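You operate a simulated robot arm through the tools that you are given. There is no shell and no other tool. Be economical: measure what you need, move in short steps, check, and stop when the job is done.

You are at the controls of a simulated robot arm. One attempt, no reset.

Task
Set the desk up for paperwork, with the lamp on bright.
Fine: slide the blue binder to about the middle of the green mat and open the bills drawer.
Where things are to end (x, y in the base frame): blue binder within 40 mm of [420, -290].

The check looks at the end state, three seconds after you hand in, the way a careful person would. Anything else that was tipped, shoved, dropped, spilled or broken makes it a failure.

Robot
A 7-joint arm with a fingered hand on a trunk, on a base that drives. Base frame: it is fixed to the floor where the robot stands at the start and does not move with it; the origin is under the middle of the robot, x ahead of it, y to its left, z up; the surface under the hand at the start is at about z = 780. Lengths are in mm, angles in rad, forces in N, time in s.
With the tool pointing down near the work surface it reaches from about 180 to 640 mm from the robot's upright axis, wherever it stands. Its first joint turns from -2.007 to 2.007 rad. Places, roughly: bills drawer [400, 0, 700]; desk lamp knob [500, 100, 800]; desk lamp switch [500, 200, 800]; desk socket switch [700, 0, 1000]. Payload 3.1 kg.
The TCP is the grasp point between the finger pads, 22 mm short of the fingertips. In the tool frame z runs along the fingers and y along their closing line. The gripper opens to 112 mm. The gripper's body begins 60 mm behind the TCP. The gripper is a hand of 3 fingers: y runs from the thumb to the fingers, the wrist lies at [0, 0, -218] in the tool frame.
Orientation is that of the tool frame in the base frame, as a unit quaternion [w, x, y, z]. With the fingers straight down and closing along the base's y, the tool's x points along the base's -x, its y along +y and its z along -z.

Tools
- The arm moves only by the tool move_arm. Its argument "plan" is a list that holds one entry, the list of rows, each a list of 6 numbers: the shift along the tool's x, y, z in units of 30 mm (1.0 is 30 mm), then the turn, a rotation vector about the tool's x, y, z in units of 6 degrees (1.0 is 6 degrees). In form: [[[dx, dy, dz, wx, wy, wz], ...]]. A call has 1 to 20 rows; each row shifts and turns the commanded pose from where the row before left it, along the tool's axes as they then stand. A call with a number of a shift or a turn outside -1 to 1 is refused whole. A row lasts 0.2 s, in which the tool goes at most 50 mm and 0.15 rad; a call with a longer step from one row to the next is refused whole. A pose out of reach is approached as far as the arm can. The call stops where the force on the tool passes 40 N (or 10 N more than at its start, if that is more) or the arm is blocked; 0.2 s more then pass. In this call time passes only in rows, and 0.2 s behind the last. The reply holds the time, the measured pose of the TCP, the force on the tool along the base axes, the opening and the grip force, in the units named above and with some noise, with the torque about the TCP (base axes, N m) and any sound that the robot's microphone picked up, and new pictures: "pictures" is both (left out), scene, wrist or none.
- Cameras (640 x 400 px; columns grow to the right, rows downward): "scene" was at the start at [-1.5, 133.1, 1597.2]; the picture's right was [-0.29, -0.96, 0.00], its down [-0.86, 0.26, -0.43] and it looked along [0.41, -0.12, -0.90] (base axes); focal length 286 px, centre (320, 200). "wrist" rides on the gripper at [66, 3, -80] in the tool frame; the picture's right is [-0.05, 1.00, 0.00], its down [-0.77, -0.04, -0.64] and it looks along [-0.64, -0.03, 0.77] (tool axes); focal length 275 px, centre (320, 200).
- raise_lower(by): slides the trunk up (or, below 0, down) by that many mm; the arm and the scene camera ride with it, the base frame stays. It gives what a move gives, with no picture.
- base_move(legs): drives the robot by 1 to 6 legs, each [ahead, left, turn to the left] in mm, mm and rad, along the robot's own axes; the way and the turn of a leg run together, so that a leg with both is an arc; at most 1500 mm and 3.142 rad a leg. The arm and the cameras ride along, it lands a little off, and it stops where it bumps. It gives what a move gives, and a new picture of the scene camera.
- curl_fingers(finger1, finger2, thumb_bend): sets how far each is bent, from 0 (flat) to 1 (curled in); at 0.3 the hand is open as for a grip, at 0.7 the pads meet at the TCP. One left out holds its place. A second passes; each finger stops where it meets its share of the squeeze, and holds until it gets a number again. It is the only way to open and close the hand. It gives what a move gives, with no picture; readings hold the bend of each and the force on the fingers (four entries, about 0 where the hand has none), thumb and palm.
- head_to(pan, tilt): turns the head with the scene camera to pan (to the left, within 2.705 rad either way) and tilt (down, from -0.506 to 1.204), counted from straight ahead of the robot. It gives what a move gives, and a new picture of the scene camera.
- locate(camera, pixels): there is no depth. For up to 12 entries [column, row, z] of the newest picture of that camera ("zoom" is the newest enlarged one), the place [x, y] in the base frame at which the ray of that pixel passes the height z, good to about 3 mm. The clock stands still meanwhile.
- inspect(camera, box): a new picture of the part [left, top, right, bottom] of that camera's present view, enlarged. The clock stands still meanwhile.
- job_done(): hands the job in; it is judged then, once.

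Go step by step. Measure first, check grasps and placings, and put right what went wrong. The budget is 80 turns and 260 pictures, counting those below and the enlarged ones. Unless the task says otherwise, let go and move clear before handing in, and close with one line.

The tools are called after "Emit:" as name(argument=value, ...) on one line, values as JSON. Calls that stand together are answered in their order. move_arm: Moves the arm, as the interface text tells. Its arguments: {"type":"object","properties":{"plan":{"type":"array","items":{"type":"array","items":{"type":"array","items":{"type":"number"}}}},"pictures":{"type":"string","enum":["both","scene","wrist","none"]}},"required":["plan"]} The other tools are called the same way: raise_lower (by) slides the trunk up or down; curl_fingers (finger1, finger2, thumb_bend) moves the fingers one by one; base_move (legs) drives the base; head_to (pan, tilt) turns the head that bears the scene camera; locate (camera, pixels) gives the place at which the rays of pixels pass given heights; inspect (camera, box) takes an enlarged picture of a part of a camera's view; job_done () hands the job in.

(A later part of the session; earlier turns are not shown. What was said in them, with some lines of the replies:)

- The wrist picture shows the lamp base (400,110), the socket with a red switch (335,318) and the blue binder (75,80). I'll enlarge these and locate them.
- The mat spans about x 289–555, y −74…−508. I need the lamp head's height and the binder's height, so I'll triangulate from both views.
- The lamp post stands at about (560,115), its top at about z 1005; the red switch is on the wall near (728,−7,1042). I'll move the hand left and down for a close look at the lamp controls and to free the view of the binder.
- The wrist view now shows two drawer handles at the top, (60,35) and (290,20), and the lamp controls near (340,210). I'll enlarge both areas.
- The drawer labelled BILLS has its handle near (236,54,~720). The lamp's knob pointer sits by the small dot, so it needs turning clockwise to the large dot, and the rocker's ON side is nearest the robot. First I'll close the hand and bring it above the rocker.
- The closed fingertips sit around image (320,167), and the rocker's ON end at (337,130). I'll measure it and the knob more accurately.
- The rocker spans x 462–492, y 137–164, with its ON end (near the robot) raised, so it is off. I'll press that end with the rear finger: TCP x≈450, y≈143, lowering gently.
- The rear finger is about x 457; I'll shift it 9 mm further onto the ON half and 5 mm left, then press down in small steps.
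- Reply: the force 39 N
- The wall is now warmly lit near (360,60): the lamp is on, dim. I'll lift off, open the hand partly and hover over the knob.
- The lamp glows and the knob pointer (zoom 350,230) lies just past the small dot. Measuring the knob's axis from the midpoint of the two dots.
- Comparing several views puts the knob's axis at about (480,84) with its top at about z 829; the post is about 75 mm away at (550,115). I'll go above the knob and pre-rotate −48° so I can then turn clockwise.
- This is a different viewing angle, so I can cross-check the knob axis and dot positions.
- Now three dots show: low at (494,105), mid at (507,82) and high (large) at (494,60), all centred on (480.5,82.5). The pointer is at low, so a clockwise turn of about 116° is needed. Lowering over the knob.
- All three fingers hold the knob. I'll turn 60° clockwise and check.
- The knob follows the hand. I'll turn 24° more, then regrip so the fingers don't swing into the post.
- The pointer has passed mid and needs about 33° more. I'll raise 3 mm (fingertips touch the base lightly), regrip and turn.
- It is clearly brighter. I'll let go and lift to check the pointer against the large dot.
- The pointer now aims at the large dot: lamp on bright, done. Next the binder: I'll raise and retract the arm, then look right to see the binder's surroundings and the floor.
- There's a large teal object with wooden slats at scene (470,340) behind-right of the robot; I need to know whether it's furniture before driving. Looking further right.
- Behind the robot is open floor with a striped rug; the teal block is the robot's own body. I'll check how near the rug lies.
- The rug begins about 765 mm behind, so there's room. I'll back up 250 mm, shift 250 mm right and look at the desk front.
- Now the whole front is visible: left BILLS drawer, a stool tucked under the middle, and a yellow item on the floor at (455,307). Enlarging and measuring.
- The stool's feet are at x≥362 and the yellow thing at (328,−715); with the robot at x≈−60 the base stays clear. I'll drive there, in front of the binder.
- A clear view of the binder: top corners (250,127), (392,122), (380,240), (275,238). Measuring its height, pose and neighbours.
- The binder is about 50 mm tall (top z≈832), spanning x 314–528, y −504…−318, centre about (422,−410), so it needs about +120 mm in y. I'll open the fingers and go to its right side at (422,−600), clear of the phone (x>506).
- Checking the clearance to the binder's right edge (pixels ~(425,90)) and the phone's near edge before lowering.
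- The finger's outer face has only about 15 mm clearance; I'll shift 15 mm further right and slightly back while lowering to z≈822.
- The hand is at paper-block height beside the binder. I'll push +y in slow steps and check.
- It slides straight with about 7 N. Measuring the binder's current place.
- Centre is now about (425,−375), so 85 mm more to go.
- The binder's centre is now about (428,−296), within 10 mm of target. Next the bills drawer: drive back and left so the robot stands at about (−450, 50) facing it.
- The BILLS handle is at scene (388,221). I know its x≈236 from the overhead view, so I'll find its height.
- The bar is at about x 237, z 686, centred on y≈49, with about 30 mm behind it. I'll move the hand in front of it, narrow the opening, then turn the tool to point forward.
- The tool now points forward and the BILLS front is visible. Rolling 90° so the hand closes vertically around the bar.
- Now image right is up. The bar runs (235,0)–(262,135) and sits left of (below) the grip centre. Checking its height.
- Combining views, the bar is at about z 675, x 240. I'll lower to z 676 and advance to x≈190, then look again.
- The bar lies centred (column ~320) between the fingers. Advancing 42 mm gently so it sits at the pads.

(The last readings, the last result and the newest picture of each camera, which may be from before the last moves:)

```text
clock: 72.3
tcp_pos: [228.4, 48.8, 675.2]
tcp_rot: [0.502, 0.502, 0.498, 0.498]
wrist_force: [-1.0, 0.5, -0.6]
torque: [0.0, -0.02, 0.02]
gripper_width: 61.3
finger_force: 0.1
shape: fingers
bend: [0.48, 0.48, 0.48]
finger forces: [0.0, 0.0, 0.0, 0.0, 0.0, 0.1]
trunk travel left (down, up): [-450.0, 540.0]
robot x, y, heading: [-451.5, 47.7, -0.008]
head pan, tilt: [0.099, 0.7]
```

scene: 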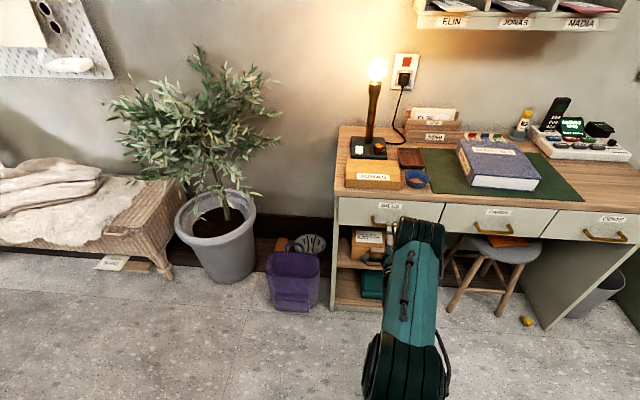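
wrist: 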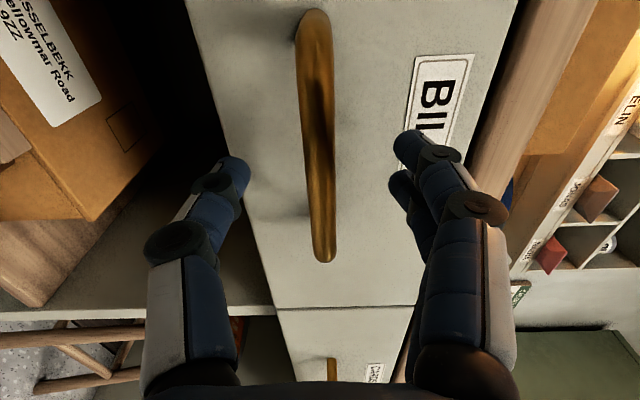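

The bar is at x≈236, so 6 mm more and then close on it.

Emit:
move_arm(plan=[[[0, 0, 0.2, 0, 0, 0]]], pictures="none")

Emit:
curl_fingers(finger1=0.75, finger2=0.75, thumb_bend=0.75)

Emit:
inspect(camera="wrist", box=[160, 80, 480, 280])

```text
clock: 72.7
tcp_pos: [235.5, 46.2, 674.1]
tcp_rot: [0.503, 0.503, 0.497, 0.497]
wrist_force: [0.2, -0.9, -0.2]
torque: [0.0, -0.03, 0.0]
gripper_width: 61.3
finger_force: 0.2
shape: fingers
bend: [0.48, 0.48, 0.48]
finger forces: [0.0, 0.0, 0.0, 0.0, 0.0, 0.0]
trunk travel left (down, up): [-450.0, 540.0]
robot x, y, heading: [-453.9, 48.2, -0.01]
head pan, tilt: [0.099, 0.7]
```

```text
clock: 73.7
tcp_pos: [235.4, 46.8, 674.4]
tcp_rot: [0.503, 0.502, 0.497, 0.497]
wrist_force: [0.2, -0.6, -0.1]
torque: [-0.01, -0.03, -0.02]
gripper_width: 0.0
finger_force: 0.1
shape: fingers
bend: [0.74, 0.74, 0.73]
finger forces: [0.0, 0.0, 0.0, 0.0, 0.0, 0.1]
trunk travel left (down, up): [-450.0, 540.0]
robot x, y, heading: [-452.1, 47.6, -0.008]
head pan, tilt: [0.099, 0.7]
```

```text
2.00 times, centred on (320, 180) of wrist
```

zoom: 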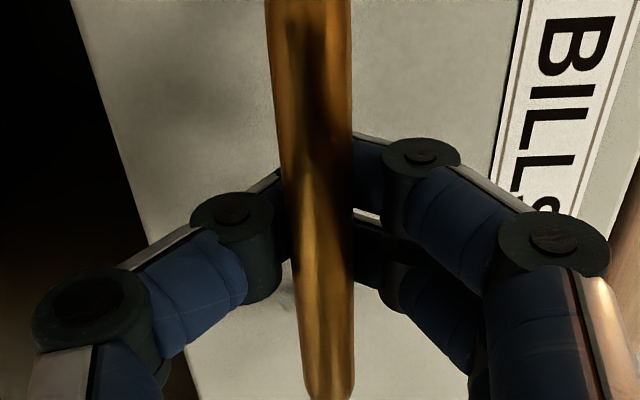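

The fingers have closed behind the bar, hooking it. Pulling straight back slowly.

Emit:
move_arm(plan=[[[0, 0, -0.4, 0, 0, 0], [0, 0, -0.4, 0, 0, 0], [0, 0, -0.4, 0, 0, 0], [0, 0, -0.4, 0, 0, 0], [0, 0, -0.4, 0, 0, 0], [0, 0, -0.4, 0, 0, 0], [0, 0, -0.4, 0, 0, 0]]])

```text
clock: 75.3
tcp_pos: [151.7, 49.3, 677.0]
tcp_rot: [0.502, 0.503, 0.497, 0.498]
wrist_force: [0.0, -0.6, -1.7]
torque: [0.01, 0.03, 0.04]
gripper_width: 0.0
finger_force: 0.1
shape: fingers
bend: [0.74, 0.74, 0.73]
finger forces: [0.0, 0.0, 0.1, 0.0, 0.0, 0.1]
trunk travel left (down, up): [-450.0, 540.0]
robot x, y, heading: [-451.8, 47.6, -0.01]
head pan, tilt: [0.099, 0.7]
```

scene: 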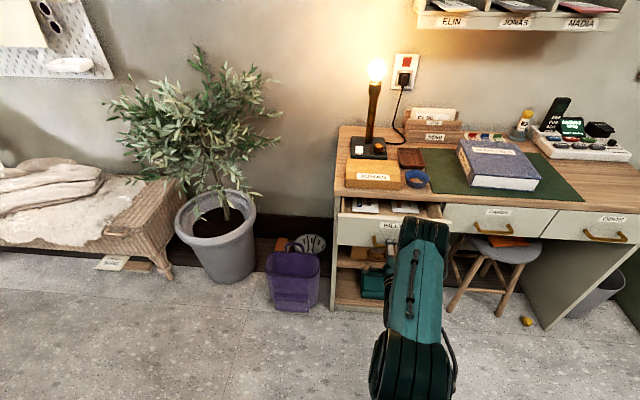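
wrist: 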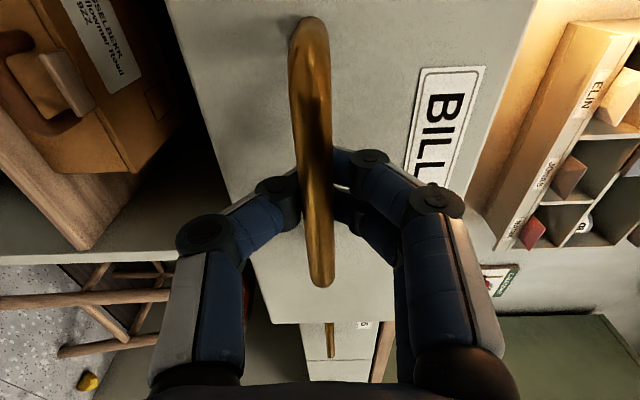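

The drawer is opening smoothly (papers show inside). Pulling further.

Emit:
move_arm(plan=[[[0, 0, -0.4, 0, 0, 0], [0, 0, -0.4, 0, 0, 0], [0, 0, -0.4, 0, 0, 0], [0, 0, -0.4, 0, 0, 0], [0, 0, -0.4, 0, 0, 0], [0, 0, -0.4, 0, 0, 0], [0, 0, -0.4, 0, 0, 0], [0, 0, -0.4, 0, 0, 0], [0, 0, -0.3, 0, 0, 0]]])

```text
clock: 77.3
tcp_pos: [47.0, 51.0, 674.9]
tcp_rot: [0.503, 0.502, 0.497, 0.497]
wrist_force: [0.7, 0.2, -1.6]
torque: [0.03, 0.03, -0.02]
gripper_width: 0.0
finger_force: 0.1
shape: fingers
bend: [0.74, 0.74, 0.73]
finger forces: [0.1, 0.0, 0.0, 0.0, 0.1, 0.0]
trunk travel left (down, up): [-450.0, 540.0]
robot x, y, heading: [-450.8, 45.4, -0.007]
head pan, tilt: [0.099, 0.7]
```

scene: 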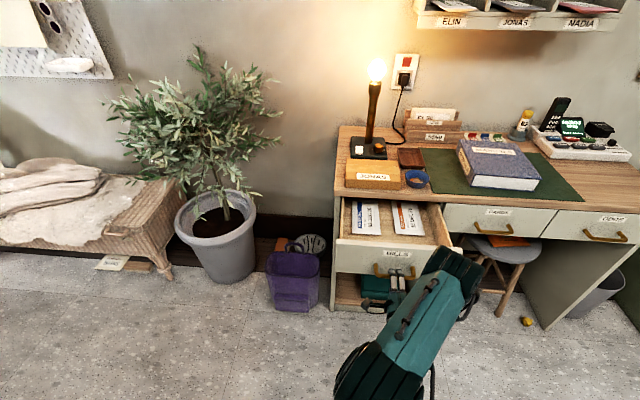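
wrist: 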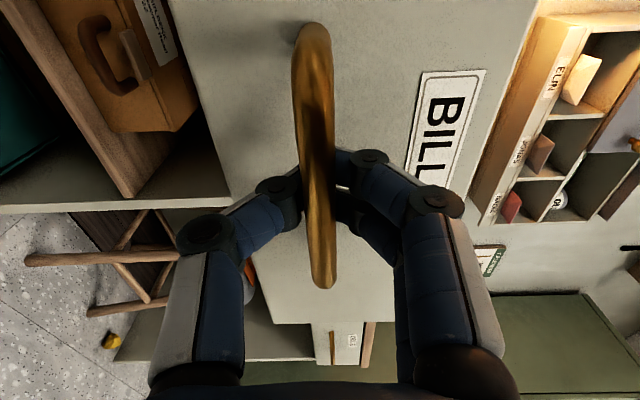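

The drawer is out about 185 mm without reaching a stop; I'll pull another 60 mm so it is well open.

Emit:
move_arm(plan=[[[0, 0, -0.4, 0, 0, 0], [0, 0, -0.4, 0, 0, 0], [0, 0, -0.4, 0, 0, 0], [0, 0, -0.3, 0, 0, 0], [0, 0, -0.3, 0, 0, 0]]])

```text
clock: 78.5
tcp_pos: [-5.8, 50.7, 675.7]
tcp_rot: [0.503, 0.502, 0.498, 0.497]
wrist_force: [-0.1, 0.5, -2.3]
torque: [0.03, 0.0, 0.01]
gripper_width: 0.0
finger_force: 0.0
shape: fingers
bend: [0.74, 0.74, 0.73]
finger forces: [0.1, 0.1, 0.0, 0.0, 0.1, 0.0]
trunk travel left (down, up): [-450.0, 540.0]
robot x, y, heading: [-451.5, 46.5, -0.012]
head pan, tilt: [0.099, 0.7]
```

scene: 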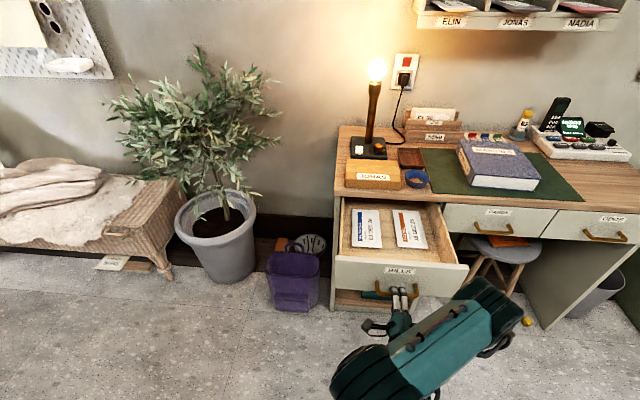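
wrist: 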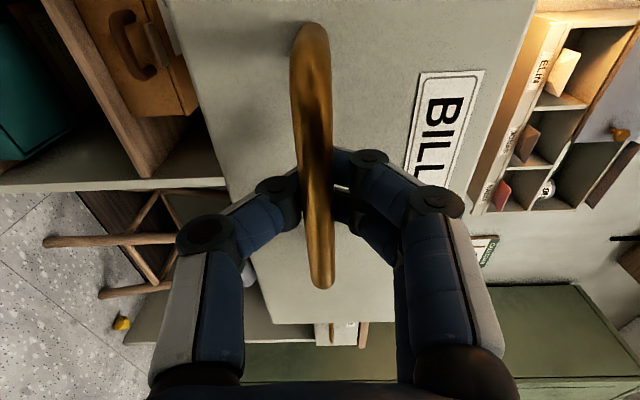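

The drawer is well open (~240 mm). I'll open the fingers and back the base off 50 mm to leave the handle.

Emit:
curl_fingers(finger1=0.4, finger2=0.4, thumb_bend=0.4)

Emit:
base_move(legs=[[-60, 0, 0]])

Emit:
inspect(camera="wrist", box=[0, 0, 640, 400])

Emit:
inspect(camera="scene", box=[320, 50, 640, 250])

```text
clock: 79.5
tcp_pos: [-6.0, 51.3, 675.4]
tcp_rot: [0.503, 0.503, 0.497, 0.498]
wrist_force: [-0.7, -0.2, 0.0]
torque: [-0.01, -0.01, 0.01]
gripper_width: 82.9
finger_force: 0.2
shape: fingers
bend: [0.4, 0.4, 0.4]
finger forces: [0.0, 0.1, 0.1, 0.0, 0.0, 0.0]
trunk travel left (down, up): [-450.0, 540.0]
robot x, y, heading: [-449.8, 46.6, -0.003]
head pan, tilt: [0.099, 0.7]
```

```text
clock: 80.5
tcp_pos: [-66.6, 52.2, 675.6]
tcp_rot: [0.502, 0.502, 0.498, 0.498]
wrist_force: [-0.9, -0.9, -0.3]
torque: [-0.02, -0.03, 0.0]
gripper_width: 83.1
finger_force: 0.0
shape: fingers
bend: [0.4, 0.4, 0.4]
finger forces: [0.0, 0.0, 0.0, 0.1, 0.1, 0.0]
trunk travel left (down, up): [-450.0, 540.0]
robot x, y, heading: [-515.0, 44.9, -0.004]
head pan, tilt: [0.099, 0.7]
```

scene: 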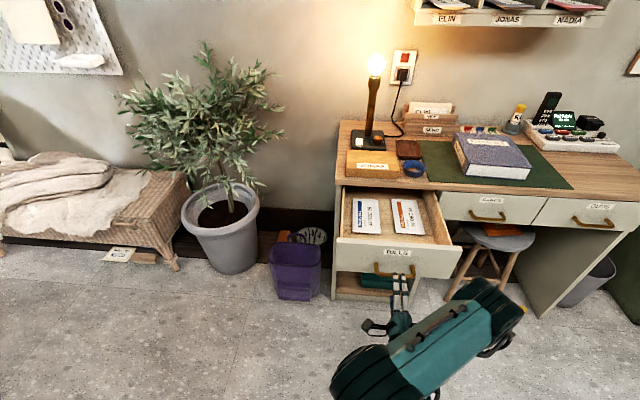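

```text
1.00 times, centred on (320, 200) of wrist (not enlarged: the box is as wide or as high as the picture)
```

zoom: 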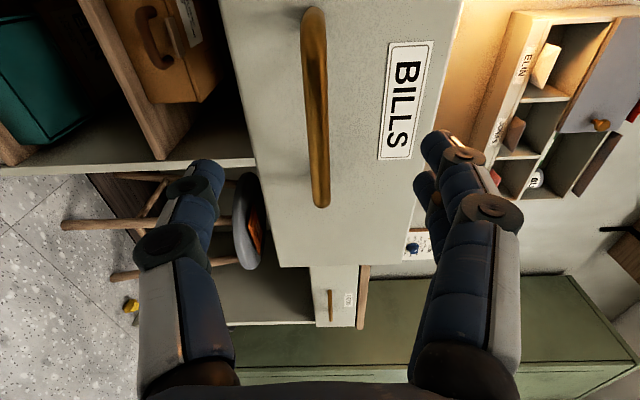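

```text
2.00 times, centred on (480, 150) of scene
```

zoom: 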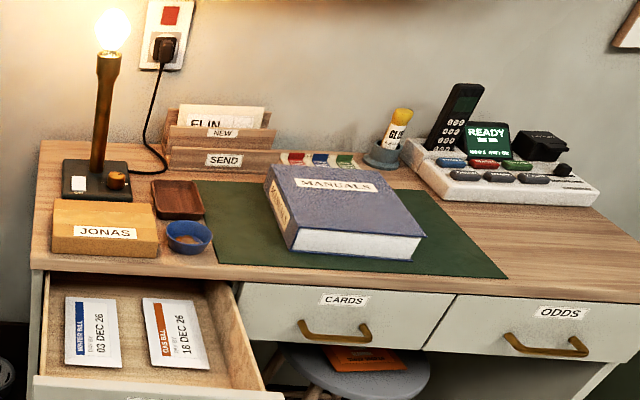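

The lamp is on bright, the binder sits mid-mat, the drawer stays open with the bills inside, the hand is clear and nothing else has moved. I'm handing in.

Emit:
job_done()

```text
The job is handed in.
```

The desk is set up for paperwork: the lamp is on at its brightest mark, the blue binder sits at about (428, −296) near the middle of the mat, and the bills drawer is open about 240 mm. I saw nothing else disturbed.
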